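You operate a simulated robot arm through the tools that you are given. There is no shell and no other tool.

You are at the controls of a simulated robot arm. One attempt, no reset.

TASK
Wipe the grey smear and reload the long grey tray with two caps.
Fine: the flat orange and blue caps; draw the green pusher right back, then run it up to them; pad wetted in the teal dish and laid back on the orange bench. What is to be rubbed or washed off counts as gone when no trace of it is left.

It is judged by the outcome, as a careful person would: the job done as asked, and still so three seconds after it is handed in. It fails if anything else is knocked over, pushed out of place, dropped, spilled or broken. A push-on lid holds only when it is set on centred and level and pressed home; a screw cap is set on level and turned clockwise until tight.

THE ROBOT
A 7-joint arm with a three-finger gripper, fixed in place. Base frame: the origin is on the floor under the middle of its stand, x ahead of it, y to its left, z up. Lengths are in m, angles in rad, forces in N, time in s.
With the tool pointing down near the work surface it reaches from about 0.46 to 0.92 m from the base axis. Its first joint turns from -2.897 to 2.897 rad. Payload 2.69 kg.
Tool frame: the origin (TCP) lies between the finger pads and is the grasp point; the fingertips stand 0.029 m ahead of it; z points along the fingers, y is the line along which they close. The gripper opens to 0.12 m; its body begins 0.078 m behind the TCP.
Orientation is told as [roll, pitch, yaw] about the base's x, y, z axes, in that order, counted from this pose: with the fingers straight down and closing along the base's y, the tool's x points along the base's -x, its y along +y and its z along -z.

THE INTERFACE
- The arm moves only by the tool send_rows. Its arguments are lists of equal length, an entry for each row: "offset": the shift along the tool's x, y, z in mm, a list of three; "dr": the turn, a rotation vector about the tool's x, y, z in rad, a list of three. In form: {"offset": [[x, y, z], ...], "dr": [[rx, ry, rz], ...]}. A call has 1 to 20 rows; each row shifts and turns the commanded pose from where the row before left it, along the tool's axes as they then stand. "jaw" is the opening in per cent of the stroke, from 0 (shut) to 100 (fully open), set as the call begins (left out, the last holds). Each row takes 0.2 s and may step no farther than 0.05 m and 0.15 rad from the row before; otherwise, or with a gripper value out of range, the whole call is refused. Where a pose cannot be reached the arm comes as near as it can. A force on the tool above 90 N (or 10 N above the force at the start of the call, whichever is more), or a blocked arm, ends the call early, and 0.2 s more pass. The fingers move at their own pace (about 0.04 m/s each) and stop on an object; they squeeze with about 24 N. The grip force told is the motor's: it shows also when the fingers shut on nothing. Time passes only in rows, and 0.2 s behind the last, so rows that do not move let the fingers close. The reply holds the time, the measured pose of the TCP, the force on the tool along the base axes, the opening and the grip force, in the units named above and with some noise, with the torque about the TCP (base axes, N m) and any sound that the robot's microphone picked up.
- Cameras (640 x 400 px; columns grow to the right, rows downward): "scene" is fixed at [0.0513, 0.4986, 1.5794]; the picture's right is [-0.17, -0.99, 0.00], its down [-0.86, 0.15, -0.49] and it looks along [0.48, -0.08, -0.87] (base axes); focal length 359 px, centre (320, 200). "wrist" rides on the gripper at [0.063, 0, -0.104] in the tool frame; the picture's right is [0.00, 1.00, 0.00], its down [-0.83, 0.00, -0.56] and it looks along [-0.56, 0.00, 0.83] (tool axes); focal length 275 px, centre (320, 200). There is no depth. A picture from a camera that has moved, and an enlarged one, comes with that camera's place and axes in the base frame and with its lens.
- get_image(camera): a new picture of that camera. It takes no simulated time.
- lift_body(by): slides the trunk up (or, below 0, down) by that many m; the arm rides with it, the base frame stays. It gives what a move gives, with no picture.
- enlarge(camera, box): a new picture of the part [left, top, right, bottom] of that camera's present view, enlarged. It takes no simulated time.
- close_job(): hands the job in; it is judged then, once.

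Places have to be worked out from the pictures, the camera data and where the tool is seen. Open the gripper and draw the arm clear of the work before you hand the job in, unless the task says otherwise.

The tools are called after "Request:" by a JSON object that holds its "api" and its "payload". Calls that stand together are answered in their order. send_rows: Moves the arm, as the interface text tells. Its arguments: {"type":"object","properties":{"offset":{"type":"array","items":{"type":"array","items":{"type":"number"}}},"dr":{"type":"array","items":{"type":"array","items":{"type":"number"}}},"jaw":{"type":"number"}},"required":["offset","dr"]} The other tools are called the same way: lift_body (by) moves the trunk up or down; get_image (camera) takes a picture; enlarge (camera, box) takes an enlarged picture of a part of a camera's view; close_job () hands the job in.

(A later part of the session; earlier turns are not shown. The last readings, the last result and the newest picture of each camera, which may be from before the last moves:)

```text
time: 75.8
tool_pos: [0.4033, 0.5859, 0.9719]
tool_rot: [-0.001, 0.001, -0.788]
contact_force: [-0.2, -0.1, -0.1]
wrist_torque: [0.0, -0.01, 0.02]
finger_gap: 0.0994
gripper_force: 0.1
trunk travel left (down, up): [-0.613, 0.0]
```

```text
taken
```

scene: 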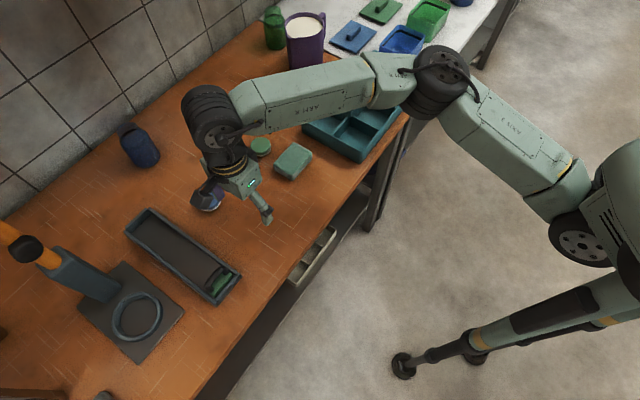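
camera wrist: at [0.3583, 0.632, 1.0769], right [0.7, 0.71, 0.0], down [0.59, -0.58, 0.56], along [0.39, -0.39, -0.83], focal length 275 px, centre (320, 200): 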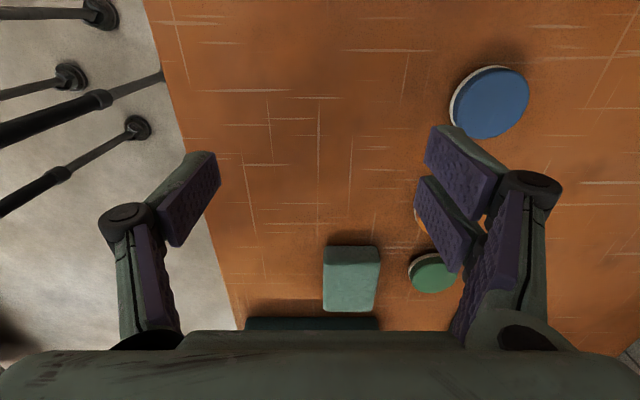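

Quarter turn done (yaw −0.788) with the bench clean below. I move over the pusher at e1≈0.675, e2≈0.264 to see its handle.

Request:
{"api": "send_rows", "payload": {"offset": [[34, -6, -3], [34, -6, -3], [34, -6, -3], [33, -6, -3], [0, 0, 0]], "dr": [[0, 0, 0], [0, 0, 0], [0, 0, 0], [0, 0, 0], [0, 0, 0]], "jaw": 60}}

Request:
{"api": "get_image", "payload": {"camera": "wrist"}}

Request:
{"api": "get_image", "payload": {"camera": "scene"}}

```text
time: 77.0
tool_pos: [0.2933, 0.6656, 0.9836]
tool_rot: [-0.001, -0.003, -0.783]
contact_force: [0.2, -0.6, 0.4]
wrist_torque: [0.01, -0.01, 0.0]
finger_gap: 0.0718
gripper_force: 0.1
trunk travel left (down, up): [-0.613, 0.0]
```

```text
taken
camera wrist: at [0.2456, 0.7113, 1.0879], right [0.7, 0.71, 0.0], down [0.59, -0.58, 0.56], along [0.4, -0.39, -0.83], focal length 275 px, centre (320, 200)
```

wrist: 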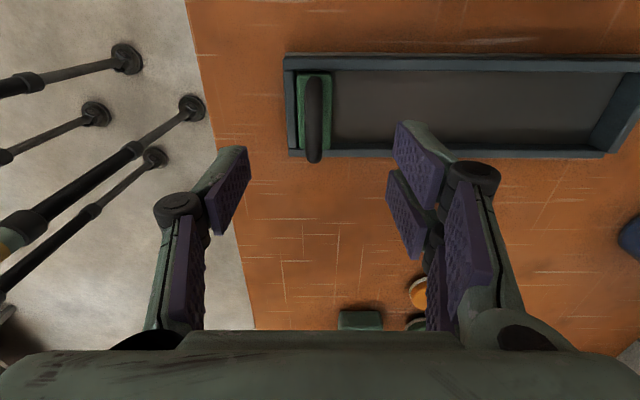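

```text
taken
```

scene: 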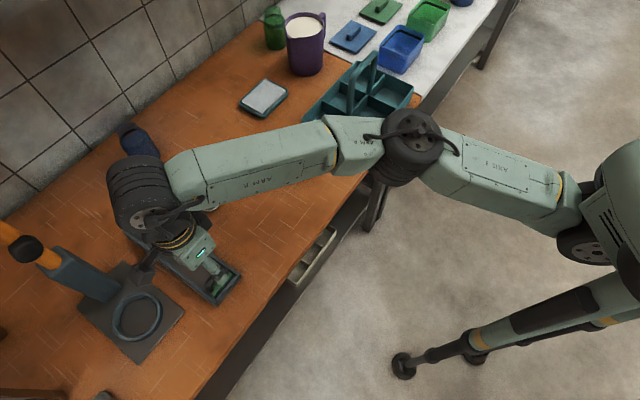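

The handle bar is visible under the camera. I enlarge it for exact placing.

Request:
{"api": "enlarge", "payload": {"camera": "wrist", "box": [270, 40, 430, 180]}}

```text
2.86 times, centred on (350, 110) of wrist
camera zoom: at [0.2456, 0.7113, 1.0879], right [0.7, 0.71, 0.0], down [0.59, -0.58, 0.56], along [0.4, -0.39, -0.83], focal length 786 px, centre (234, 457)
```

zoom: 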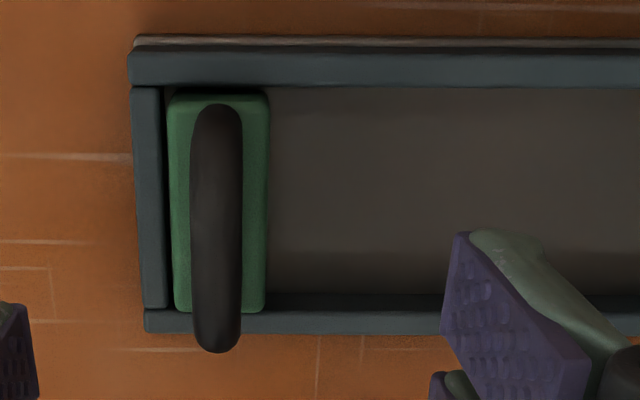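

The bar is 12 mm thick at e1≈0.6726, z≈0.904; the block's back is only ~1.5 mm from the rear wall. I descend to TCP z≈0.914 around the bar.

Request:
{"api": "send_rows", "payload": {"offset": [[1.7, -4, 10], [0, 0, 20], [0, 0, 20], [0, 0, 20], [0, 0, 0]], "dr": [[0, 0, 0], [0, 0, 0], [0, 0, 0], [0, 0, 0], [0, 0, 0]], "jaw": 50}}

Request:
{"api": "enlarge", "payload": {"camera": "wrist", "box": [200, 40, 460, 260]}}

Request:
{"api": "enlarge", "payload": {"camera": "scene", "box": [140, 210, 260, 310]}}

```text
time: 78.2
tool_pos: [0.2881, 0.6632, 0.9142]
tool_rot: [-0.001, 0.0, -0.784]
contact_force: [-0.2, 1.0, 0.4]
wrist_torque: [-0.02, 0.02, -0.06]
finger_gap: 0.0599
gripper_force: 0.1
trunk travel left (down, up): [-0.613, 0.0]
```

```text
1.82 times, centred on (330, 150) of wrist
camera zoom: at [0.2417, 0.7088, 1.0183], right [0.7, 0.71, 0.0], down [0.59, -0.58, 0.56], along [0.4, -0.39, -0.83], focal length 500 px, centre (302, 291)
```

zoom: 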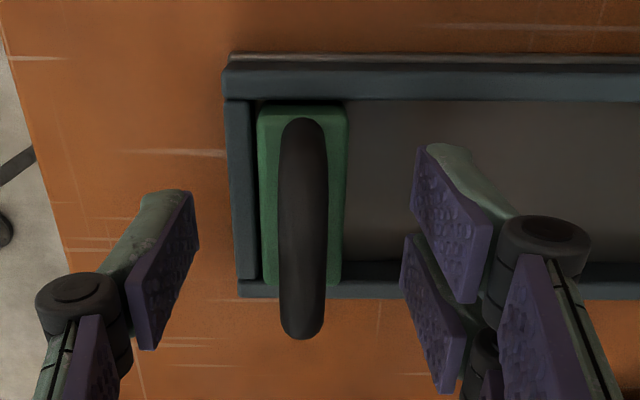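

```text
4.00 times, centred on (200, 260) of scene
camera zoom: at [0.0513, 0.4986, 1.5794], right [-0.17, -0.99, 0.0], down [-0.86, 0.15, -0.49], along [0.48, -0.08, -0.87], focal length 1435 px, centre (800, -40)
```

zoom: 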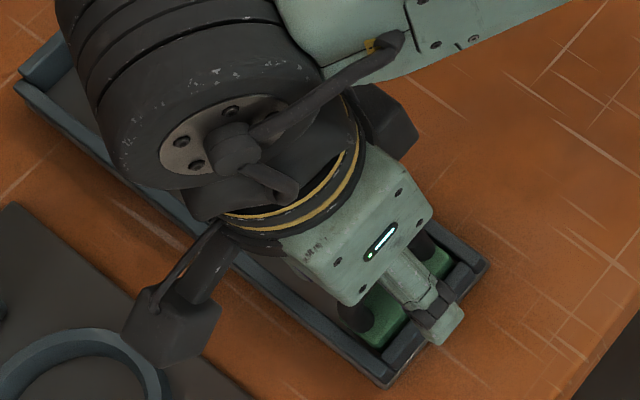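

The bar sits centred between the fingers. I close on it.

Request:
{"api": "send_rows", "payload": {"offset": [[0, 0, 0], [0, 0, 0], [0, 0, 0], [0, 0, 0], [0, 0, 0]], "dr": [[0, 0, 0], [0, 0, 0], [0, 0, 0], [0, 0, 0], [0, 0, 0]], "jaw": 0}}

Request:
{"api": "enlarge", "payload": {"camera": "wrist", "box": [200, 40, 460, 260]}}

```text
time: 79.4
tool_pos: [0.2882, 0.6645, 0.9139]
tool_rot: [0.002, 0.0, -0.787]
contact_force: [0.3, 2.9, -1.3]
wrist_torque: [0.7, -0.4, -0.32]
finger_gap: 0.011
gripper_force: 35.2
trunk travel left (down, up): [-0.613, 0.0]
```

```text
1.82 times, centred on (330, 150) of wrist
camera zoom: at [0.242, 0.7091, 1.0184], right [0.7, 0.71, 0.0], down [0.59, -0.58, 0.56], along [0.4, -0.39, -0.83], focal length 500 px, centre (302, 291)
```

zoom: 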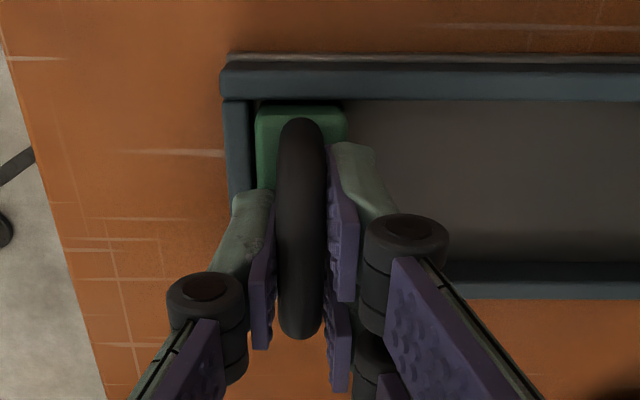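

Bar gripped (11 mm). I draw it back toward the rear wall in 1 mm steps, watching for the stop.

Request:
{"api": "send_rows", "payload": {"offset": [[0, -1, 0], [0, 0, 0]], "dr": [[0, 0, 0], [0, 0, 0]]}}

Request:
{"api": "send_rows", "payload": {"offset": [[0, -1, 0], [0, 0, 0]], "dr": [[0, 0, 0], [0, 0, 0]]}}

Request:
{"api": "enlarge", "payload": {"camera": "wrist", "box": [200, 40, 460, 260]}}

```text
time: 80.0
tool_pos: [0.2869, 0.6633, 0.9135]
tool_rot: [0.003, 0.001, -0.786]
contact_force: [4.8, 13.8, 1.6]
wrist_torque: [0.59, -0.97, -0.33]
finger_gap: 0.0108
gripper_force: 38.0
trunk travel left (down, up): [-0.613, 0.0]
```

```text
time: 80.6
tool_pos: [0.2867, 0.6634, 0.9132]
tool_rot: [0.002, -0.002, -0.785]
contact_force: [9.0, 24.1, 8.4]
wrist_torque: [0.74, -0.95, -0.25]
finger_gap: 0.011
gripper_force: 38.4
trunk travel left (down, up): [-0.613, 0.0]
```

```text
1.82 times, centred on (330, 150) of wrist
camera zoom: at [0.2416, 0.7085, 1.0185], right [0.7, 0.71, 0.0], down [0.59, -0.59, 0.56], along [0.4, -0.39, -0.83], focal length 500 px, centre (302, 291)
```

zoom: 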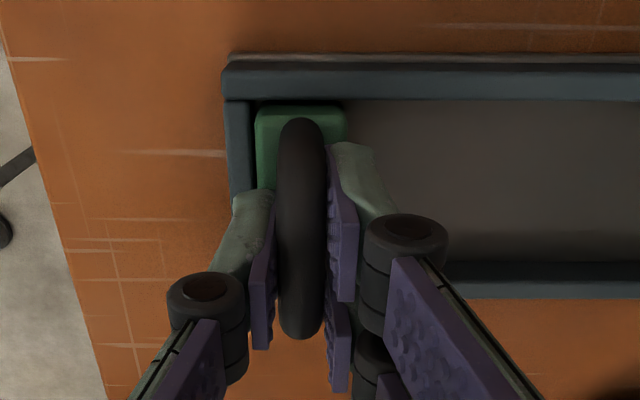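

The pusher does not move further and the pull rises to ~23 N: it is right back against its stop, and the tray has not slid. I release it and rise clear.

Request:
{"api": "send_rows", "payload": {"offset": [[0, 1, 0], [0, 0, 0], [0, 0, 0], [0, 0, 0]], "dr": [[0, 0, 0], [0, 0, 0], [0, 0, 0], [0, 0, 0]], "jaw": 50}}

Request:
{"api": "send_rows", "payload": {"offset": [[0, 0, -20], [0, 0, -25], [0, 0, -25], [0, 0, 0]], "dr": [[0, 0, 0], [0, 0, 0], [0, 0, 0], [0, 0, 0]]}}

Request:
{"api": "enlarge", "payload": {"camera": "wrist", "box": [270, 40, 430, 180]}}

Request:
{"api": "get_image", "payload": {"camera": "wrist"}}

```text
time: 81.6
tool_pos: [0.2872, 0.663, 0.9136]
tool_rot: [-0.001, -0.001, -0.784]
contact_force: [-0.1, -0.6, 0.1]
wrist_torque: [0.0, 0.01, 0.0]
finger_gap: 0.0599
gripper_force: 0.1
trunk travel left (down, up): [-0.613, 0.0]
```

```text
time: 82.6
tool_pos: [0.2874, 0.6634, 0.9847]
tool_rot: [-0.002, -0.002, -0.783]
contact_force: [0.0, -0.2, 0.1]
wrist_torque: [0.04, 0.0, 0.02]
finger_gap: 0.0599
gripper_force: 0.1
trunk travel left (down, up): [-0.613, 0.0]
```

```text
2.86 times, centred on (350, 110) of wrist
camera zoom: at [0.2409, 0.7087, 1.0883], right [0.7, 0.71, 0.0], down [0.59, -0.58, 0.56], along [0.4, -0.39, -0.83], focal length 786 px, centre (234, 457)
```

zoom: 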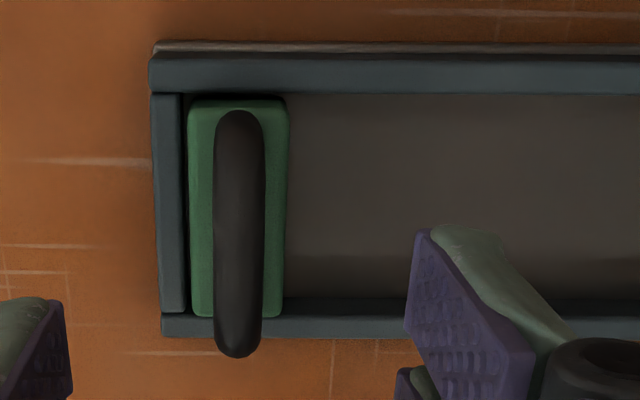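

```text
taken
camera wrist: at [0.2409, 0.7087, 1.0883], right [0.7, 0.71, 0.0], down [0.59, -0.58, 0.56], along [0.4, -0.39, -0.83], focal length 275 px, centre (320, 200)
```

wrist: 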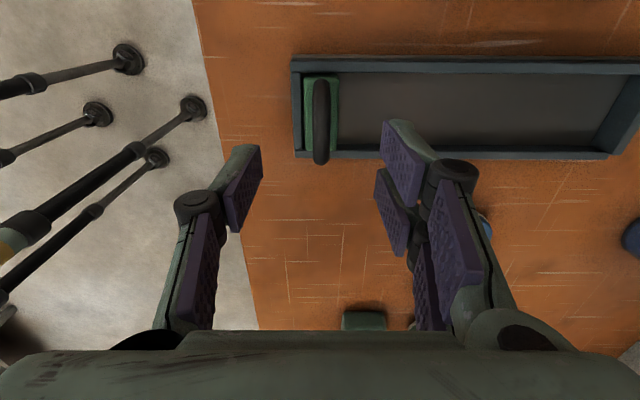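

The pusher is at its back stop. Next the blue cap, which I place at e1≈0.827, e2≈0.139; I move above it with the jaw at about 78 mm.

Request:
{"api": "send_rows", "payload": {"offset": [[-21.5, 26, 4], [-21.5, 26, 8], [-21.5, 26, 8], [-21.5, 26, 8], [-21.5, 26, 8], [-21.5, 25, 8], [0, 0, 0]], "dr": [[0, 0, 0], [0, 0, 0], [0, 0, 0], [0, 0, 0], [0, 0, 0], [0, 0, 0], [0, 0, 0]], "jaw": 65}}

Request:
{"api": "get_image", "payload": {"camera": "wrist"}}

Request:
{"api": "enlarge", "payload": {"camera": "scene", "box": [150, 140, 280, 240]}}

```text
time: 84.2
tool_pos: [0.4795, 0.6622, 0.9389]
tool_rot: [-0.002, -0.001, -0.783]
contact_force: [-0.1, 0.0, -0.1]
wrist_torque: [0.01, -0.03, 0.02]
finger_gap: 0.0776
gripper_force: 0.0
out of reach, approached as far as the arm can: row 5, 6
trunk travel left (down, up): [-0.613, 0.0]
```

```text
taken
camera wrist: at [0.4347, 0.7073, 1.0439], right [0.7, 0.71, 0.0], down [0.59, -0.58, 0.56], along [0.4, -0.39, -0.83], focal length 275 px, centre (320, 200)
```

wrist: 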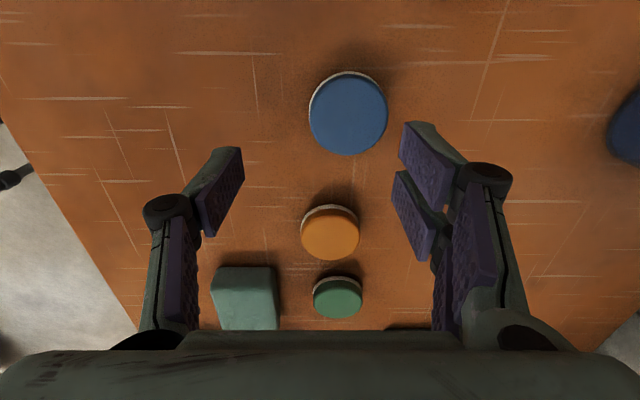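

```text
4.00 times, centred on (215, 190) of scene
camera zoom: at [0.0513, 0.4986, 1.5794], right [-0.17, -0.99, 0.0], down [-0.86, 0.15, -0.49], along [0.48, -0.08, -0.87], focal length 1435 px, centre (740, 240)
```

zoom: 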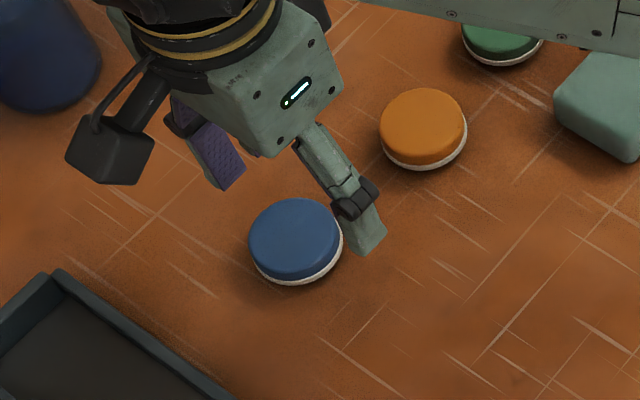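

The arm flagged its reach here: measured from its shoulder the limit is about 0.742 m, and blue sits just beyond it when upright. I take the orange cap first, moving toward it while leaning the tool 0.2 rad to the left (about the closing axis) to gain reach for the tray later.

Request:
{"api": "send_rows", "payload": {"offset": [[-25, 0, 0], [-24, 0, -3], [-22, 5, -5], [-20, 5, -4], [0, 0, 0]], "dr": [[0, 0.1, 0], [0, 0.1, 0], [0, 0, 0], [0, 0, 0], [0, 0, 0]]}}

Request:
{"api": "get_image", "payload": {"camera": "wrist"}}

```text
time: 85.4
tool_pos: [0.5701, 0.6308, 0.946]
tool_rot: [-0.003, 0.2, -0.785]
contact_force: [0.7, 0.6, 0.3]
wrist_torque: [0.01, 0.03, 0.02]
finger_gap: 0.0779
gripper_force: 0.0
out of reach, approached as far as the arm can: row 1, 2
trunk travel left (down, up): [-0.613, 0.0]
```

```text
taken
camera wrist: at [0.5386, 0.6612, 1.0605], right [0.7, 0.71, 0.0], down [0.66, -0.65, 0.38], along [0.27, -0.27, -0.92], focal length 275 px, centre (320, 200)
```

wrist: 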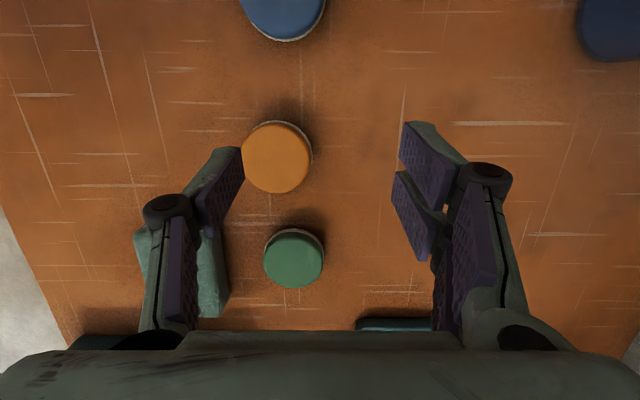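

The orange cap is at e1≈0.817, e2≈0.037. I line up over it and descend most of the way.

Request:
{"api": "send_rows", "payload": {"offset": [[-7, -16, -1], [-6.3, -15.4, -1.7], [-3.3, 0, 16.4], [-3.3, 0, 16.4], [0, 0, 0]], "dr": [[0, 0, 0], [0, 0, 0], [0, 0, 0], [0, 0, 0], [0, 0, 0]]}}

Request:
{"api": "get_image", "payload": {"camera": "wrist"}}

```text
time: 86.6
tool_pos: [0.5763, 0.6314, 0.9221]
tool_rot: [-0.003, 0.2, -0.783]
contact_force: [0.2, -0.5, -0.5]
wrist_torque: [0.03, 0.0, -0.02]
finger_gap: 0.0781
gripper_force: 0.1
out of reach, approached as far as the arm can: row 1, 2, 4
trunk travel left (down, up): [-0.613, 0.0]
```

```text
taken
camera wrist: at [0.5452, 0.6619, 1.0359], right [0.7, 0.71, 0.0], down [0.66, -0.65, 0.38], along [0.27, -0.27, -0.92], focal length 275 px, centre (320, 200)
```

wrist: 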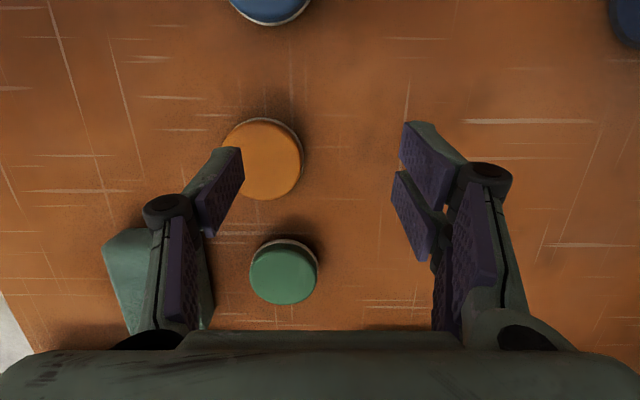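

The elbow is again locked straight here, so the inward part of the motion was refused. I undo the tilt while moving inward, which freed it last time.

Request:
{"api": "send_rows", "payload": {"offset": [[-12, -14, -6], [-12, -14, -4], [-5, -14, -4], [0, -14, 0]], "dr": [[0, -0.1, 0], [0, -0.1, 0], [0, 0, 0], [0, 0, 0]]}}

```text
time: 87.6
tool_pos: [0.5824, 0.6105, 0.9353]
tool_rot: [-0.002, -0.001, -0.784]
contact_force: [0.0, -0.6, 0.3]
wrist_torque: [-0.01, 0.0, -0.01]
finger_gap: 0.078
gripper_force: 0.1
out of reach, approached as far as the arm can: row 1, 2, 3, 4
trunk travel left (down, up): [-0.613, 0.0]
```

The behaviour fits an elbow that has passed through its point of greatest reach onto the wrong side. I push outward to the limit once, then come inward again to see if it bends the right way.

Request:
{"api": "send_rows", "payload": {"offset": [[5, 19, 0], [10, 38, 0], [-5, -19, 0], [-5, -19, 0], [-5, -19, 0], [0, 0, 0]], "dr": [[0, 0, 0], [0, 0, 0], [0, 0, 0], [0, 0, 0], [0, 0, 0], [0, 0, 0]]}}

```text
time: 89.0
tool_pos: [0.5826, 0.6094, 0.9391]
tool_rot: [-0.004, -0.002, -0.784]
contact_force: [0.3, -0.8, -0.1]
wrist_torque: [0.0, 0.05, 0.0]
finger_gap: 0.0781
gripper_force: 0.0
out of reach, approached as far as the arm can: row 1, 2, 3, 4, 5
trunk travel left (down, up): [-0.613, 0.0]
```

Both outward and inward are refused, so the elbow is exactly straight. A turn about the elbow's axis can bend it: I lean the tool tip inward while moving inward.

Request:
{"api": "send_rows", "payload": {"offset": [[0, -24, 0], [0, -24, 0], [0, -24, 0], [0, 0, 0]], "dr": [[0.1, 0, 0], [0.1, 0, 0], [0.1, 0, 0], [0, 0, 0]]}}

```text
time: 90.0
tool_pos: [0.536, 0.5655, 0.9421]
tool_rot: [-0.297, -0.002, -0.785]
contact_force: [0.3, 0.4, -0.5]
wrist_torque: [-0.02, 0.0, 0.01]
finger_gap: 0.0779
gripper_force: 0.1
out of reach, approached as far as the arm can: row 3
trunk travel left (down, up): [-0.613, 0.0]
```

It followed inward 64 mm. I test two more plain inward steps.

Request:
{"api": "send_rows", "payload": {"offset": [[0, -19, 6], [0, -19, 6], [0, 0, 0]], "dr": [[0, 0, 0], [0, 0, 0], [0, 0, 0]]}}

```text
time: 90.8
tool_pos: [0.5074, 0.5382, 0.9411]
tool_rot: [-0.3, 0.0, -0.785]
contact_force: [0.0, 0.0, 0.3]
wrist_torque: [0.0, -0.02, -0.02]
finger_gap: 0.078
gripper_force: 0.1
trunk travel left (down, up): [-0.613, 0.0]
```

Free again. I set the tool upright here.

Request:
{"api": "send_rows", "payload": {"offset": [[0, 0, 0], [0, 0, 0], [0, 0, 0], [0, 0, 0]], "dr": [[-0.1, 0, 0], [-0.1, 0, 0], [-0.1, 0, 0], [0, 0, 0]]}}

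Request:
{"api": "get_image", "payload": {"camera": "scene"}}

Request:
{"api": "get_image", "payload": {"camera": "wrist"}}

```text
time: 91.8
tool_pos: [0.5086, 0.5376, 0.9426]
tool_rot: [0.0, 0.0, -0.783]
contact_force: [-0.3, -0.4, -1.1]
wrist_torque: [-0.02, 0.01, 0.01]
finger_gap: 0.0781
gripper_force: 0.0
trunk travel left (down, up): [-0.613, 0.0]
```

```text
taken
```

scene: 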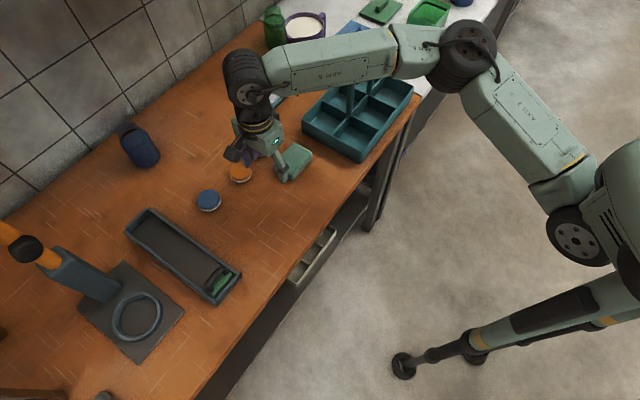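

```text
taken
camera wrist: at [0.4618, 0.5836, 1.0468], right [0.7, 0.71, 0.0], down [0.59, -0.58, 0.56], along [0.4, -0.39, -0.83], focal length 275 px, centre (320, 200)
```

wrist: 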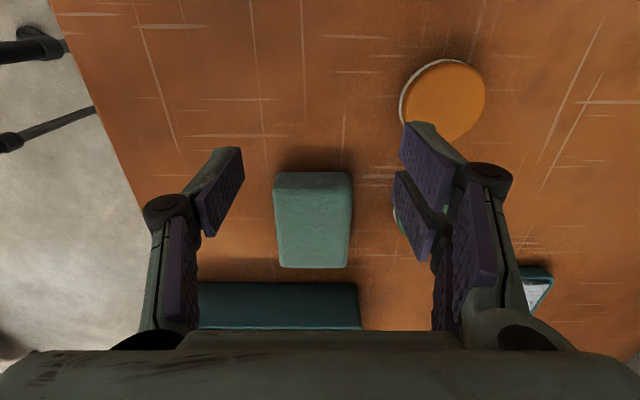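

Upright and free. I'll keep the wrist well inside the limit from now on: tilt 0.22 rad toward the tray side, then go over the orange cap.

Request:
{"api": "send_rows", "payload": {"offset": [[0, 0, 0], [0, 0, 0], [1.5, 25.8, 6.3], [1.5, 25.8, 6.3], [1.6, 25.9, 6.4], [0, 0, 0]], "dr": [[0, 0.11, 0], [0, 0.11, 0], [0, 0, 0], [0, 0, 0], [0, 0, 0], [0, 0, 0]]}}

Request:
{"api": "get_image", "payload": {"camera": "wrist"}}

```text
time: 93.2
tool_pos: [0.5574, 0.5989, 0.927]
tool_rot: [-0.002, 0.221, -0.784]
contact_force: [-0.3, -0.4, -0.2]
wrist_torque: [-0.01, 0.0, -0.01]
finger_gap: 0.0779
gripper_force: 0.0
trunk travel left (down, up): [-0.613, 0.0]
```

```text
taken
camera wrist: at [0.528, 0.6267, 1.0411], right [0.7, 0.71, 0.0], down [0.66, -0.65, 0.36], along [0.26, -0.25, -0.93], focal length 275 px, centre (320, 200)
```

wrist: 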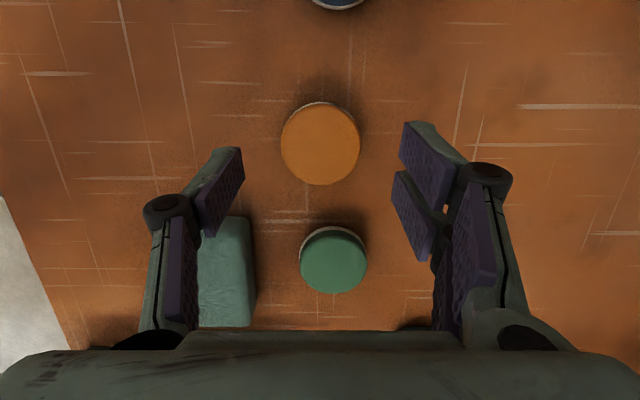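

Well aligned over the orange cap. I descend to grip height.

Request:
{"api": "send_rows", "payload": {"offset": [[-2.7, 0.3, 15.4], [-2.7, 0, 15.4], [-2.7, 0, 15.4], [0, 0, 0]], "dr": [[0, 0, 0], [0, 0, 0], [0, 0, 0], [0, 0, 0]]}}

Request:
{"api": "get_image", "payload": {"camera": "wrist"}}

```text
time: 94.2
tool_pos: [0.5557, 0.5998, 0.878]
tool_rot: [-0.001, 0.22, -0.785]
contact_force: [1.6, -1.0, 3.7]
wrist_torque: [0.04, -0.16, -0.05]
finger_gap: 0.0785
gripper_force: 0.5
trunk travel left (down, up): [-0.613, 0.0]
```

```text
taken
camera wrist: at [0.5271, 0.6293, 0.9938], right [0.7, 0.71, 0.0], down [0.66, -0.66, 0.36], along [0.26, -0.25, -0.93], focal length 275 px, centre (320, 200)
```

wrist: 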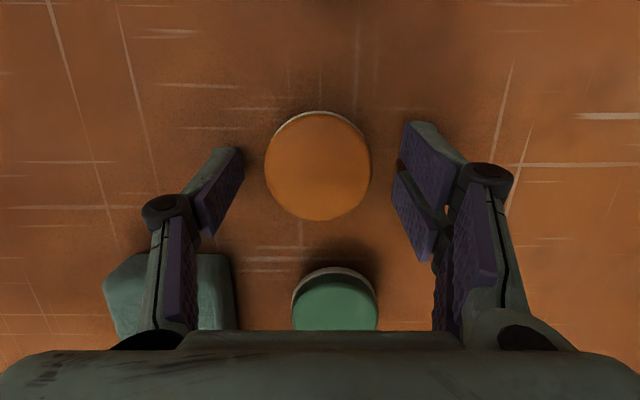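

A slight touch of a fingertip on the bench (3.7 N). I raise 4 mm and close on the cap.

Request:
{"api": "send_rows", "payload": {"offset": [[0.9, 0, -3.9], [0, 0, 0]], "dr": [[0, 0, 0], [0, 0, 0]]}}

Request:
{"api": "send_rows", "payload": {"offset": [[0, 0, 0], [0, 0, 0], [0, 0, 0], [0, 0, 0]], "dr": [[0, 0, 0], [0, 0, 0], [0, 0, 0], [0, 0, 0]], "jaw": 0}}

Request:
{"api": "get_image", "payload": {"camera": "wrist"}}

```text
time: 94.8
tool_pos: [0.5546, 0.603, 0.8813]
tool_rot: [-0.002, 0.219, -0.783]
contact_force: [-0.5, 0.2, -0.7]
wrist_torque: [0.01, 0.0, -0.01]
finger_gap: 0.0777
gripper_force: 0.0
trunk travel left (down, up): [-0.613, 0.0]
```

```text
time: 95.8
tool_pos: [0.5543, 0.6023, 0.8819]
tool_rot: [0.0, 0.22, -0.785]
contact_force: [0.9, 0.1, 1.8]
wrist_torque: [0.08, -0.03, -0.01]
finger_gap: 0.0472
gripper_force: 23.8
trunk travel left (down, up): [-0.613, 0.0]
```

```text
taken
camera wrist: at [0.5266, 0.6296, 0.9979], right [0.7, 0.71, 0.0], down [0.66, -0.66, 0.36], along [0.26, -0.25, -0.93], focal length 275 px, centre (320, 200)
```

wrist: 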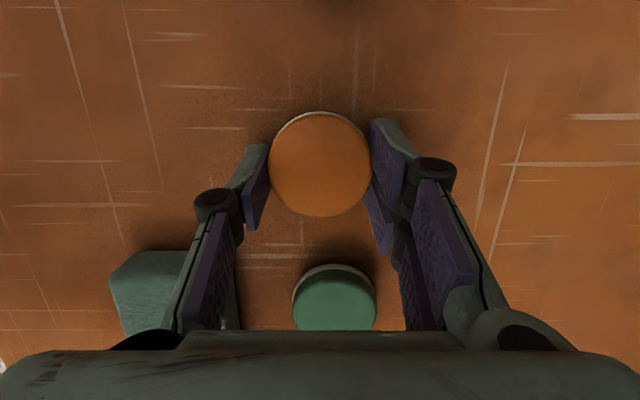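

Cap gripped at 47 mm. I lift it slowly and check that it stays level in the grip.

Request:
{"api": "send_rows", "payload": {"offset": [[1.1, 0, -5], [1.1, 0, -5], [2.2, 0, -10], [4.4, 0, -20], [4.4, 0, -20], [0, 0, 0]], "dr": [[0, 0, 0], [0, 0, 0], [0, 0, 0], [0, 0, 0], [0, 0, 0], [0, 0, 0]]}}

Request:
{"api": "get_image", "payload": {"camera": "wrist"}}

Request:
{"api": "enlarge", "payload": {"camera": "scene", "box": [180, 100, 310, 200]}}

```text
time: 97.2
tool_pos: [0.5569, 0.6007, 0.9438]
tool_rot: [-0.002, 0.22, -0.785]
contact_force: [-0.7, 0.3, 0.3]
wrist_torque: [-0.03, 0.0, 0.05]
finger_gap: 0.0472
gripper_force: 23.6
trunk travel left (down, up): [-0.613, 0.0]
```

```text
taken
camera wrist: at [0.5272, 0.6292, 1.0591], right [0.7, 0.71, 0.0], down [0.66, -0.66, 0.36], along [0.26, -0.25, -0.93], focal length 275 px, centre (320, 200)
```

wrist: 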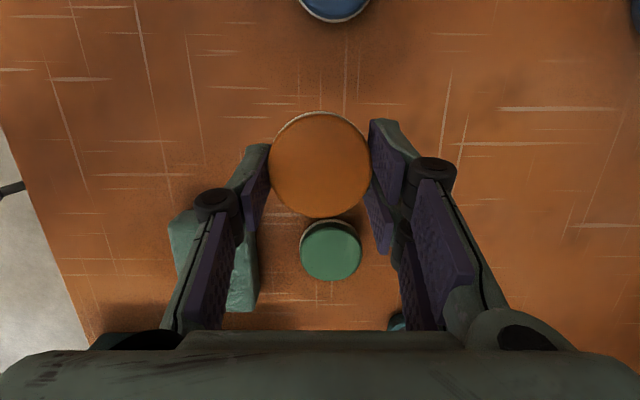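

```text
4.00 times, centred on (245, 150) of scene
camera zoom: at [0.0513, 0.4986, 1.5794], right [-0.17, -0.99, 0.0], down [-0.86, 0.15, -0.49], along [0.48, -0.08, -0.87], focal length 1435 px, centre (620, 400)
```

zoom: 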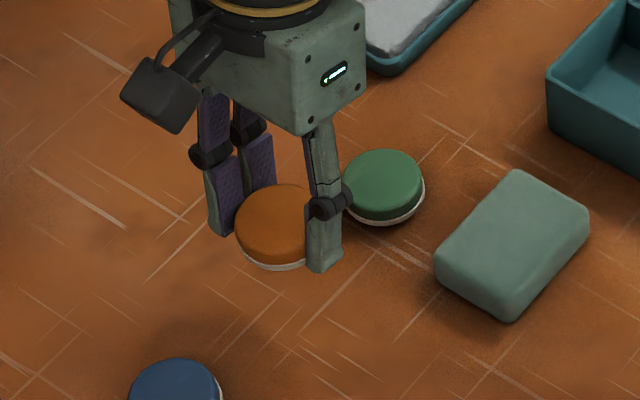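

The cap is held level. I carry it across to above the tray at e1≈0.742, e2≈0.268, staying inside the reach limit.

Request:
{"api": "send_rows", "payload": {"offset": [[37.4, -12.4, 8.4], [37.4, -12.4, 8.4], [37.4, -12.4, 8.4], [37.4, -12.4, 8.3], [37.4, -12.4, 8.3], [37.4, -12.4, 8.3], [0, 0, 0]], "dr": [[0, 0, 0], [0, 0, 0], [0, 0, 0], [0, 0, 0], [0, 0, 0], [0, 0, 0], [0, 0, 0]]}}

Request:
{"api": "get_image", "payload": {"camera": "wrist"}}

Request:
{"api": "enlarge", "payload": {"camera": "scene", "box": [110, 190, 270, 310]}}

```text
time: 98.8
tool_pos: [0.3388, 0.71, 0.9408]
tool_rot: [0.0, 0.219, -0.787]
contact_force: [-0.5, -0.3, 0.2]
wrist_torque: [0.02, 0.01, -0.01]
finger_gap: 0.0474
gripper_force: 23.9
trunk travel left (down, up): [-0.613, 0.0]
```

```text
taken
camera wrist: at [0.3102, 0.7384, 1.0574], right [0.7, 0.71, 0.0], down [0.66, -0.66, 0.36], along [0.26, -0.25, -0.93], focal length 275 px, centre (320, 200)
```

wrist: 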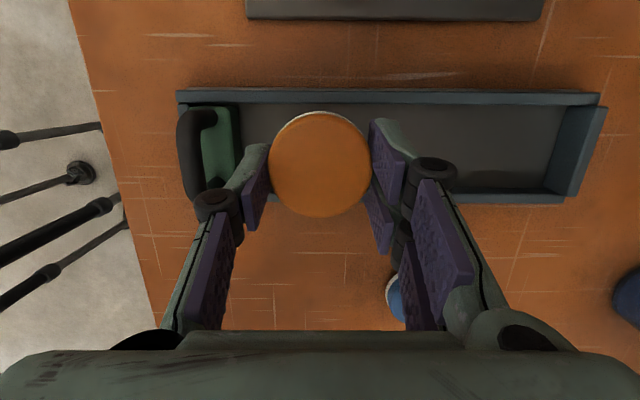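

```text
3.33 times, centred on (190, 250) of scene
camera zoom: at [0.0513, 0.4986, 1.5794], right [-0.17, -0.99, 0.0], down [-0.86, 0.15, -0.49], along [0.48, -0.08, -0.87], focal length 1196 px, centre (753, 33)
```

zoom: 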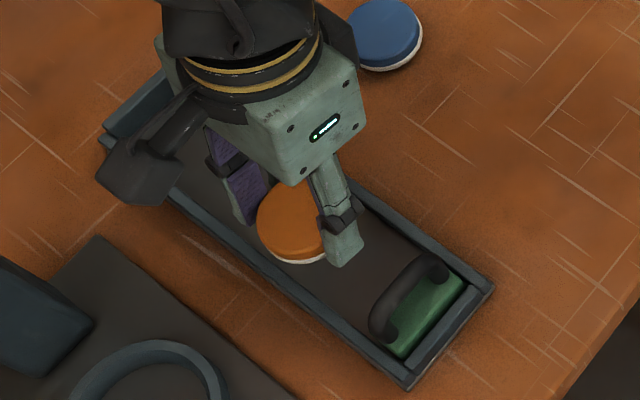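

Cap centre is at e2≈0.2688 against the tray axis 0.2676 — well centred. I lower it into the tray in steps.

Request:
{"api": "send_rows", "payload": {"offset": [[-3.9, 0, 11.7], [-2.7, 0, 12], [-2.7, 0, 12], [-2.6, 0, 11.8], [0, 0, 0]], "dr": [[0, 0, 0], [0, 0, 0], [0, 0, 0], [0, 0, 0], [0, 0, 0]]}}

Request:
{"api": "get_image", "payload": {"camera": "wrist"}}

Request:
{"api": "enlarge", "payload": {"camera": "scene", "box": [110, 190, 270, 310]}}

```text
time: 100.0
tool_pos: [0.3398, 0.7097, 0.8945]
tool_rot: [0.0, 0.22, -0.782]
contact_force: [0.3, 0.4, 0.2]
wrist_torque: [0.0, 0.02, 0.01]
finger_gap: 0.0471
gripper_force: 23.5
trunk travel left (down, up): [-0.613, 0.0]
```

```text
taken
camera wrist: at [0.3123, 0.7374, 1.0099], right [0.7, 0.71, 0.0], down [0.66, -0.66, 0.36], along [0.26, -0.25, -0.93], focal length 275 px, centre (320, 200)
```

wrist: 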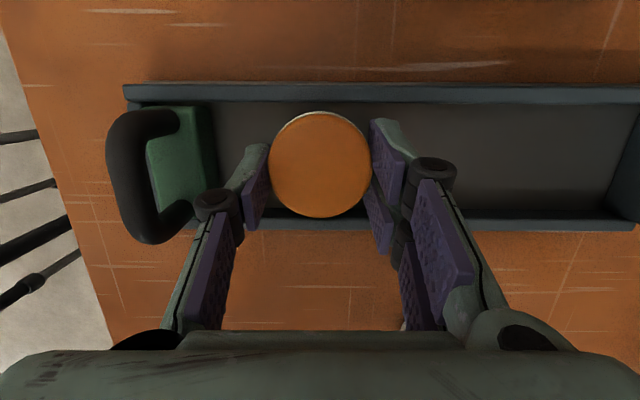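

```text
3.33 times, centred on (190, 250) of scene
camera zoom: at [0.0513, 0.4986, 1.5794], right [-0.17, -0.99, 0.0], down [-0.86, 0.15, -0.49], along [0.48, -0.08, -0.87], focal length 1196 px, centre (753, 33)
```

zoom: 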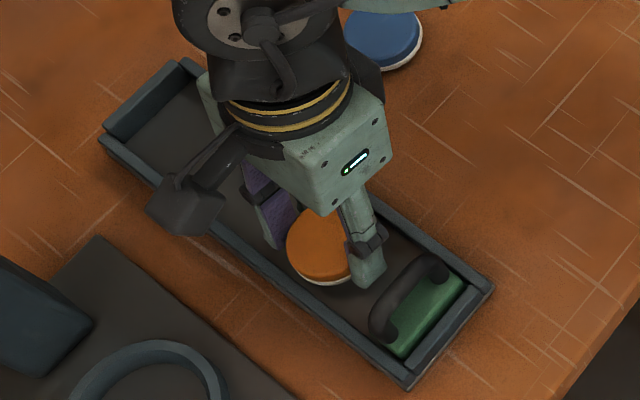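

The cap is inside the tray walls with no contact force. I lower the last millimetres until it meets the floor.

Request:
{"api": "send_rows", "payload": {"offset": [[-0.7, 0, 2.9], [0, 0, 0]], "dr": [[0, 0, 0], [0, 0, 0]]}}

Request:
{"api": "send_rows", "payload": {"offset": [[-0.4, 0, 2.0], [0, 0, 0]], "dr": [[0, 0, 0], [0, 0, 0]]}}

Request:
{"api": "send_rows", "payload": {"offset": [[-0.4, 0, 1.5], [0, 0, 0]], "dr": [[0, 0, 0], [0, 0, 0]]}}

```text
time: 100.6
tool_pos: [0.3414, 0.7099, 0.892]
tool_rot: [0.0, 0.221, -0.784]
contact_force: [-0.2, -0.2, -0.2]
wrist_torque: [-0.03, -0.01, -0.04]
finger_gap: 0.0471
gripper_force: 24.4
trunk travel left (down, up): [-0.613, 0.0]
```

```text
time: 101.2
tool_pos: [0.3416, 0.7103, 0.8895]
tool_rot: [-0.003, 0.218, -0.784]
contact_force: [-0.6, 0.4, 0.1]
wrist_torque: [-0.02, 0.01, -0.01]
finger_gap: 0.0471
gripper_force: 23.8
trunk travel left (down, up): [-0.613, 0.0]
```

```text
time: 101.8
tool_pos: [0.3405, 0.7108, 0.8873]
tool_rot: [-0.001, 0.22, -0.784]
contact_force: [-0.2, -0.2, -0.3]
wrist_torque: [-0.02, -0.03, 0.03]
finger_gap: 0.047
gripper_force: 23.6
trunk travel left (down, up): [-0.613, 0.0]
```

Still no contact at TCP z 0.887; I continue in small steps.

Request:
{"api": "send_rows", "payload": {"offset": [[-0.3, 0, 1.2], [0, 0, 0]], "dr": [[0, 0, 0], [0, 0, 0]]}}

Request:
{"api": "send_rows", "payload": {"offset": [[-0.3, 0, 1.2], [0, 0, 0]], "dr": [[0, 0, 0], [0, 0, 0]]}}

```text
time: 102.4
tool_pos: [0.3394, 0.7105, 0.8883]
tool_rot: [0.002, 0.221, -0.783]
contact_force: [0.9, 2.8, 6.7]
wrist_torque: [0.21, -0.26, 0.07]
finger_gap: 0.0474
gripper_force: 23.8
trunk travel left (down, up): [-0.613, 0.0]
```

```text
time: 103.0
tool_pos: [0.3411, 0.7106, 0.8878]
tool_rot: [0.002, 0.222, -0.784]
contact_force: [2.3, 7.0, 16.7]
wrist_torque: [0.4, -0.57, 0.16]
finger_gap: 0.0473
gripper_force: 24.3
trunk travel left (down, up): [-0.613, 0.0]
```

It rests on the tray floor. I ease off 1 mm, open slightly, and lift straight out.

Request:
{"api": "send_rows", "payload": {"offset": [[0.3, 0, -1.5], [0, 0, 0], [0, 0, 0], [0, 0, 0]], "dr": [[0, 0, 0], [0, 0, 0], [0, 0, 0], [0, 0, 0]], "jaw": 49}}

Request:
{"api": "send_rows", "payload": {"offset": [[1.1, 0, -5], [2.2, 0, -10], [4.4, 0, -19.5], [4.4, 0, -19.5], [0, 0, 0]], "dr": [[0, 0, 0], [0, 0, 0], [0, 0, 0], [0, 0, 0], [0, 0, 0]]}}

Request:
{"api": "get_image", "payload": {"camera": "wrist"}}

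```text
time: 104.0
tool_pos: [0.3414, 0.7093, 0.8874]
tool_rot: [-0.002, 0.219, -0.785]
contact_force: [0.9, -1.6, 2.4]
wrist_torque: [-0.02, -0.02, -0.04]
finger_gap: 0.0594
gripper_force: 0.1
trunk travel left (down, up): [-0.613, 0.0]
```

```text
time: 105.2
tool_pos: [0.3397, 0.7109, 0.9429]
tool_rot: [-0.001, 0.218, -0.784]
contact_force: [-0.2, -0.5, 0.8]
wrist_torque: [-0.01, -0.01, 0.02]
finger_gap: 0.0592
gripper_force: 0.0
trunk travel left (down, up): [-0.613, 0.0]
```

```text
taken
camera wrist: at [0.3114, 0.738, 1.0583], right [0.7, 0.71, 0.0], down [0.66, -0.66, 0.36], along [0.26, -0.25, -0.93], focal length 275 px, centre (320, 200)
```

wrist: 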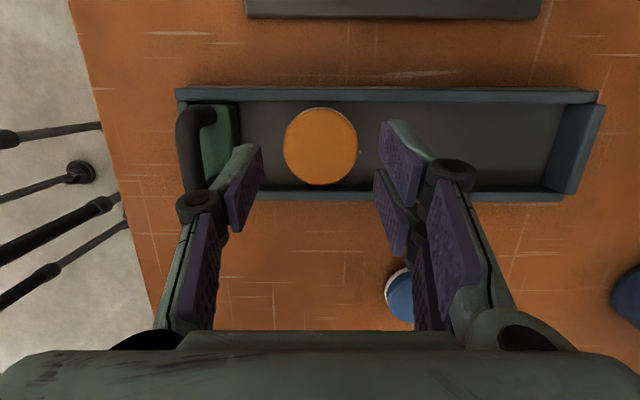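

The orange cap lies flat in the tray at e1≈0.742. To make room for the second cap I'll use the pusher to run it up the tray, then draw the pusher back again. I retreat up and inward past the handle and turn the tool upright then leaning 0.4 rad outward along the tray.

Request:
{"api": "send_rows", "payload": {"offset": [[2.2, -10, -9.8], [2.6, -15, -11.7], [1.7, -25, -7.8], [0, -25, 0], [0, -22, 0], [0, 0, 0], [0, 0, 0], [0, 0, 0], [0, 0, 0], [0, 0, 0], [0, 0, 0], [0, 0, 0]], "dr": [[0, 0, 0], [0, 0, 0], [0, 0, 0], [0, 0, 0], [0, 0, 0], [0, -0.11, 0], [0, -0.11, 0], [-0.1, 0, 0], [-0.1, 0, 0], [-0.1, 0, 0], [-0.1, 0, 0], [0, 0, 0]], "jaw": 29}}

Request:
{"api": "get_image", "payload": {"camera": "wrist"}}

```text
time: 107.8
tool_pos: [0.2733, 0.6405, 0.9718]
tool_rot: [0.401, 0.0, -0.786]
contact_force: [0.3, 0.0, -0.2]
wrist_torque: [0.01, 0.01, -0.01]
finger_gap: 0.035
gripper_force: 0.1
trunk travel left (down, up): [-0.613, 0.0]
```

```text
taken
camera wrist: at [0.1984, 0.6577, 1.0685], right [0.65, 0.66, 0.39], down [0.44, -0.74, 0.51], along [0.62, -0.16, -0.76], focal length 275 px, centre (320, 200)
```

wrist: 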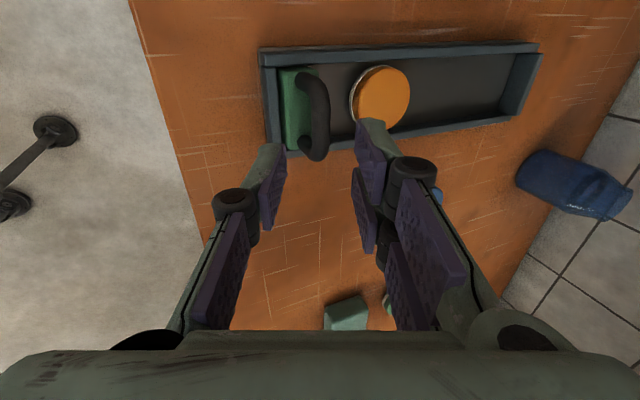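

The lean is set and the handle is ahead between the fingers. I advance along the tool axis most of the way and check alignment.

Request:
{"api": "send_rows", "payload": {"offset": [[6, -1.9, 0], [0, 0, 20], [0, 0, 20], [0, 0, 0]], "dr": [[0, 0, 0], [0, 0, 0], [0, 0, 0], [0, 0, 0]]}}

Request:
{"api": "enlarge", "payload": {"camera": "wrist", "box": [200, 20, 460, 260]}}

Request:
{"api": "enlarge", "payload": {"camera": "scene", "box": [130, 200, 260, 310]}}

```text
time: 108.8
tool_pos: [0.2794, 0.6551, 0.9348]
tool_rot: [0.398, 0.0, -0.784]
contact_force: [0.0, -0.4, -0.1]
wrist_torque: [0.04, -0.01, 0.01]
finger_gap: 0.0348
gripper_force: 0.0
trunk travel left (down, up): [-0.613, 0.0]
```

```text
1.67 times, centred on (330, 140) of wrist
camera zoom: at [0.2043, 0.6718, 1.0311], right [0.65, 0.66, 0.39], down [0.44, -0.74, 0.51], along [0.62, -0.16, -0.76], focal length 459 px, centre (303, 300)
```

zoom: 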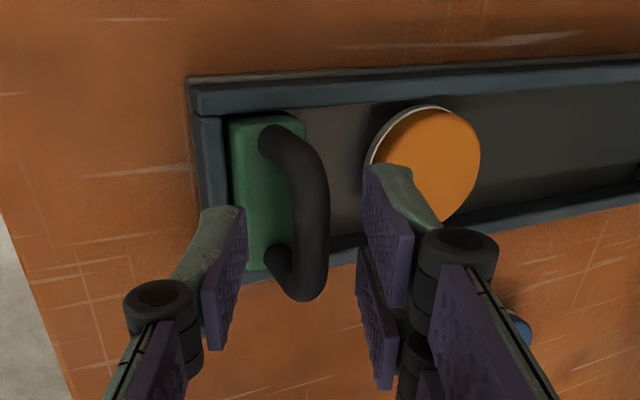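

```text
3.64 times, centred on (195, 255) of scene
camera zoom: at [0.0513, 0.4986, 1.5794], right [-0.17, -0.99, 0.0], down [-0.86, 0.15, -0.49], along [0.48, -0.08, -0.87], focal length 1305 px, centre (774, 0)
```

zoom: 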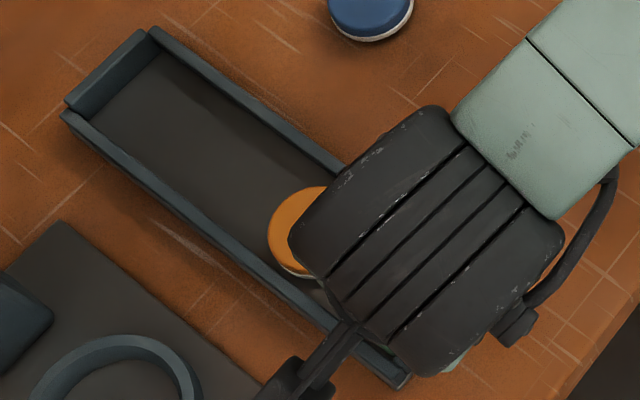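

The bar is centred between the fingers and the far fingers stay well above the cap. I advance the last 21 mm and close.

Request:
{"api": "send_rows", "payload": {"offset": [[0, 0, 11], [0, 0, 10], [0, 0, 0]], "dr": [[0, 0, 0], [0, 0, 0], [0, 0, 0]]}}

Request:
{"api": "send_rows", "payload": {"offset": [[0, 0, 0], [0, 0, 0], [0, 0, 0], [0, 0, 0]], "dr": [[0, 0, 0], [0, 0, 0], [0, 0, 0], [0, 0, 0]], "jaw": 0}}

Request:
{"api": "enlarge", "payload": {"camera": "wrist", "box": [200, 20, 460, 260]}}

```text
time: 109.6
tool_pos: [0.284, 0.6619, 0.9157]
tool_rot: [0.4, 0.001, -0.783]
contact_force: [0.6, 0.5, 0.8]
wrist_torque: [0.03, 0.02, 0.05]
finger_gap: 0.0349
gripper_force: 0.1
trunk travel left (down, up): [-0.613, 0.0]
```

```text
time: 110.6
tool_pos: [0.2854, 0.6625, 0.9162]
tool_rot: [0.402, -0.001, -0.785]
contact_force: [6.8, 12.9, 4.5]
wrist_torque: [0.28, 0.17, -0.44]
finger_gap: 0.0108
gripper_force: 37.9
trunk travel left (down, up): [-0.613, 0.0]
```

```text
1.67 times, centred on (330, 140) of wrist
camera zoom: at [0.2108, 0.6792, 1.0121], right [0.65, 0.65, 0.39], down [0.44, -0.74, 0.51], along [0.62, -0.16, -0.76], focal length 459 px, centre (303, 300)
```

zoom: 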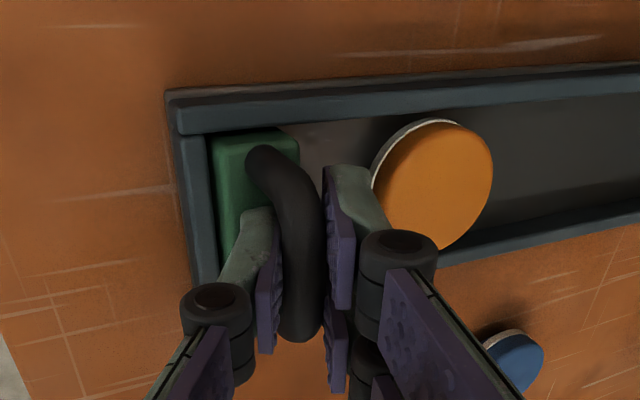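

The handle is gripped. I run the pusher forward gently: 30 mm to meet the cap first.

Request:
{"api": "send_rows", "payload": {"offset": [[0, 4.6, 1.95], [0, 9.2, 3.9], [0, 9.2, 3.9], [0, 4.6, 1.95], [0, 0, 0]], "dr": [[0, 0, 0], [0, 0, 0], [0, 0, 0], [0, 0, 0], [0, 0, 0]]}}

Request:
{"api": "get_image", "payload": {"camera": "wrist"}}

Request:
{"api": "enlarge", "payload": {"camera": "scene", "box": [130, 200, 260, 310]}}

```text
time: 111.8
tool_pos: [0.3043, 0.6822, 0.9168]
tool_rot: [0.4, 0.0, -0.783]
contact_force: [-1.2, -1.1, 1.8]
wrist_torque: [-0.22, -0.19, -0.69]
finger_gap: 0.0107
gripper_force: 38.4
trunk travel left (down, up): [-0.613, 0.0]
```

```text
taken
camera wrist: at [0.23, 0.6983, 1.0121], right [0.65, 0.66, 0.39], down [0.44, -0.74, 0.51], along [0.62, -0.16, -0.76], focal length 275 px, centre (320, 200)
```

wrist: 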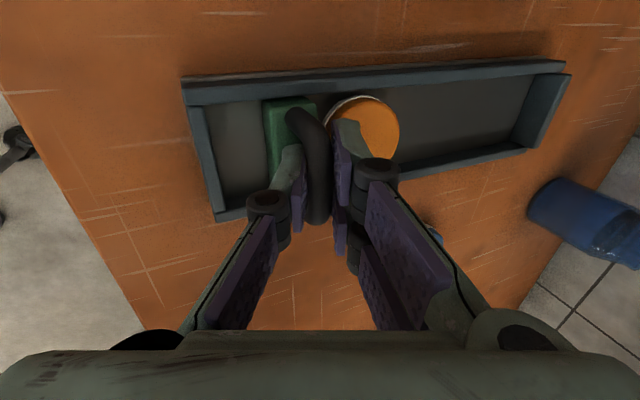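

```text
3.64 times, centred on (195, 255) of scene
camera zoom: at [0.0513, 0.4986, 1.5794], right [-0.17, -0.99, 0.0], down [-0.86, 0.15, -0.49], along [0.48, -0.08, -0.87], focal length 1305 px, centre (774, 0)
```

zoom: 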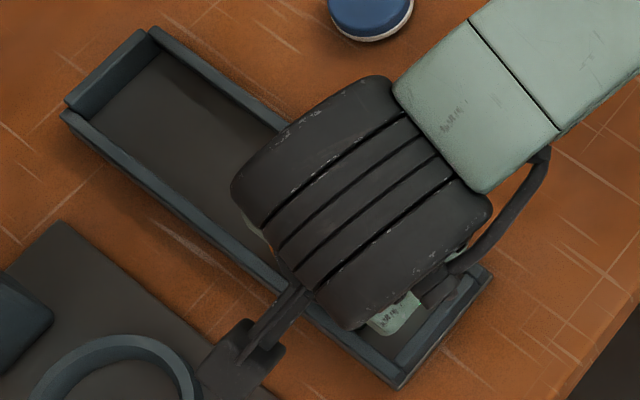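

The pusher slides freely and has nearly met the cap. I continue pushing 40 mm and check the forces.

Request:
{"api": "send_rows", "payload": {"offset": [[0, 7.4, 3.1], [0, 7.4, 3.1], [0, 7.4, 3.1], [0, 7.4, 3.1], [0, 7.4, 3.1], [0, 0, 0]], "dr": [[0, 0, 0], [0, 0, 0], [0, 0, 0], [0, 0, 0], [0, 0, 0], [0, 0, 0]]}}

Request:
{"api": "get_image", "payload": {"camera": "wrist"}}

```text
time: 113.2
tool_pos: [0.3332, 0.7108, 0.9155]
tool_rot: [0.4, -0.001, -0.784]
contact_force: [-6.8, 4.1, 2.4]
wrist_torque: [0.09, 0.09, -0.49]
finger_gap: 0.0109
gripper_force: 37.8
trunk travel left (down, up): [-0.613, 0.0]
```

```text
taken
camera wrist: at [0.2584, 0.7266, 1.0121], right [0.65, 0.66, 0.39], down [0.44, -0.74, 0.51], along [0.62, -0.16, -0.76], focal length 275 px, centre (320, 200)
```

wrist: 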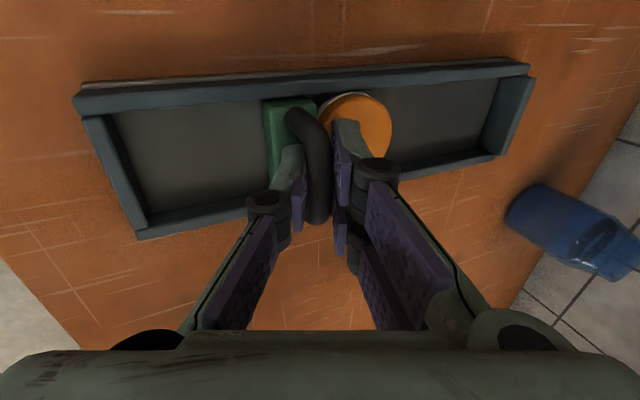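

The cap is being carried along by the pusher, low forces. I push about 42 mm more, trimming slightly sideways.

Request:
{"api": "send_rows", "payload": {"offset": [[0.4, 7.7, 3.3], [0.3, 7.7, 3.3], [0.3, 7.7, 3.3], [0, 7.7, 3.3], [0, 7.7, 3.3], [0, 0, 0]], "dr": [[0, 0, 0], [0, 0, 0], [0, 0, 0], [0, 0, 0], [0, 0, 0], [0, 0, 0]]}}

Request:
{"api": "get_image", "payload": {"camera": "wrist"}}

Request:
{"api": "enlarge", "payload": {"camera": "scene", "box": [110, 190, 260, 310]}}

```text
time: 114.6
tool_pos: [0.3634, 0.7405, 0.9143]
tool_rot: [0.398, -0.002, -0.784]
contact_force: [0.3, -1.8, 2.0]
wrist_torque: [-0.11, -0.12, -0.69]
finger_gap: 0.0107
gripper_force: 37.9
trunk travel left (down, up): [-0.613, 0.0]
```

```text
taken
camera wrist: at [0.2885, 0.757, 1.0119], right [0.65, 0.66, 0.39], down [0.44, -0.74, 0.52], along [0.62, -0.16, -0.76], focal length 275 px, centre (320, 200)
```

wrist: 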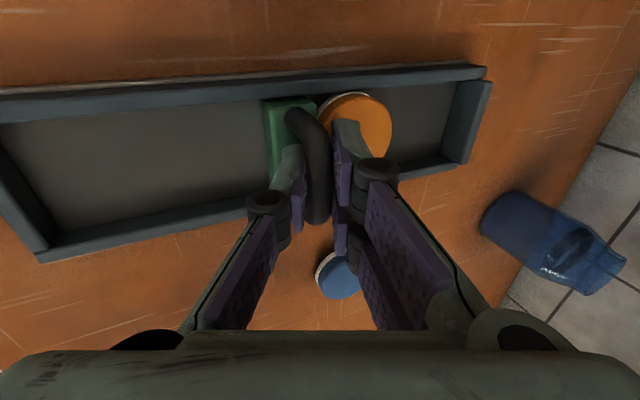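

```text
3.33 times, centred on (185, 250) of scene
camera zoom: at [0.0513, 0.4986, 1.5794], right [-0.17, -0.99, 0.0], down [-0.86, 0.15, -0.49], along [0.48, -0.08, -0.87], focal length 1196 px, centre (770, 33)
```

zoom: 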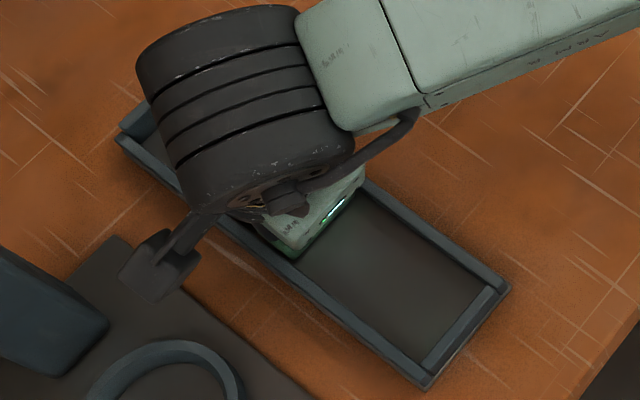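

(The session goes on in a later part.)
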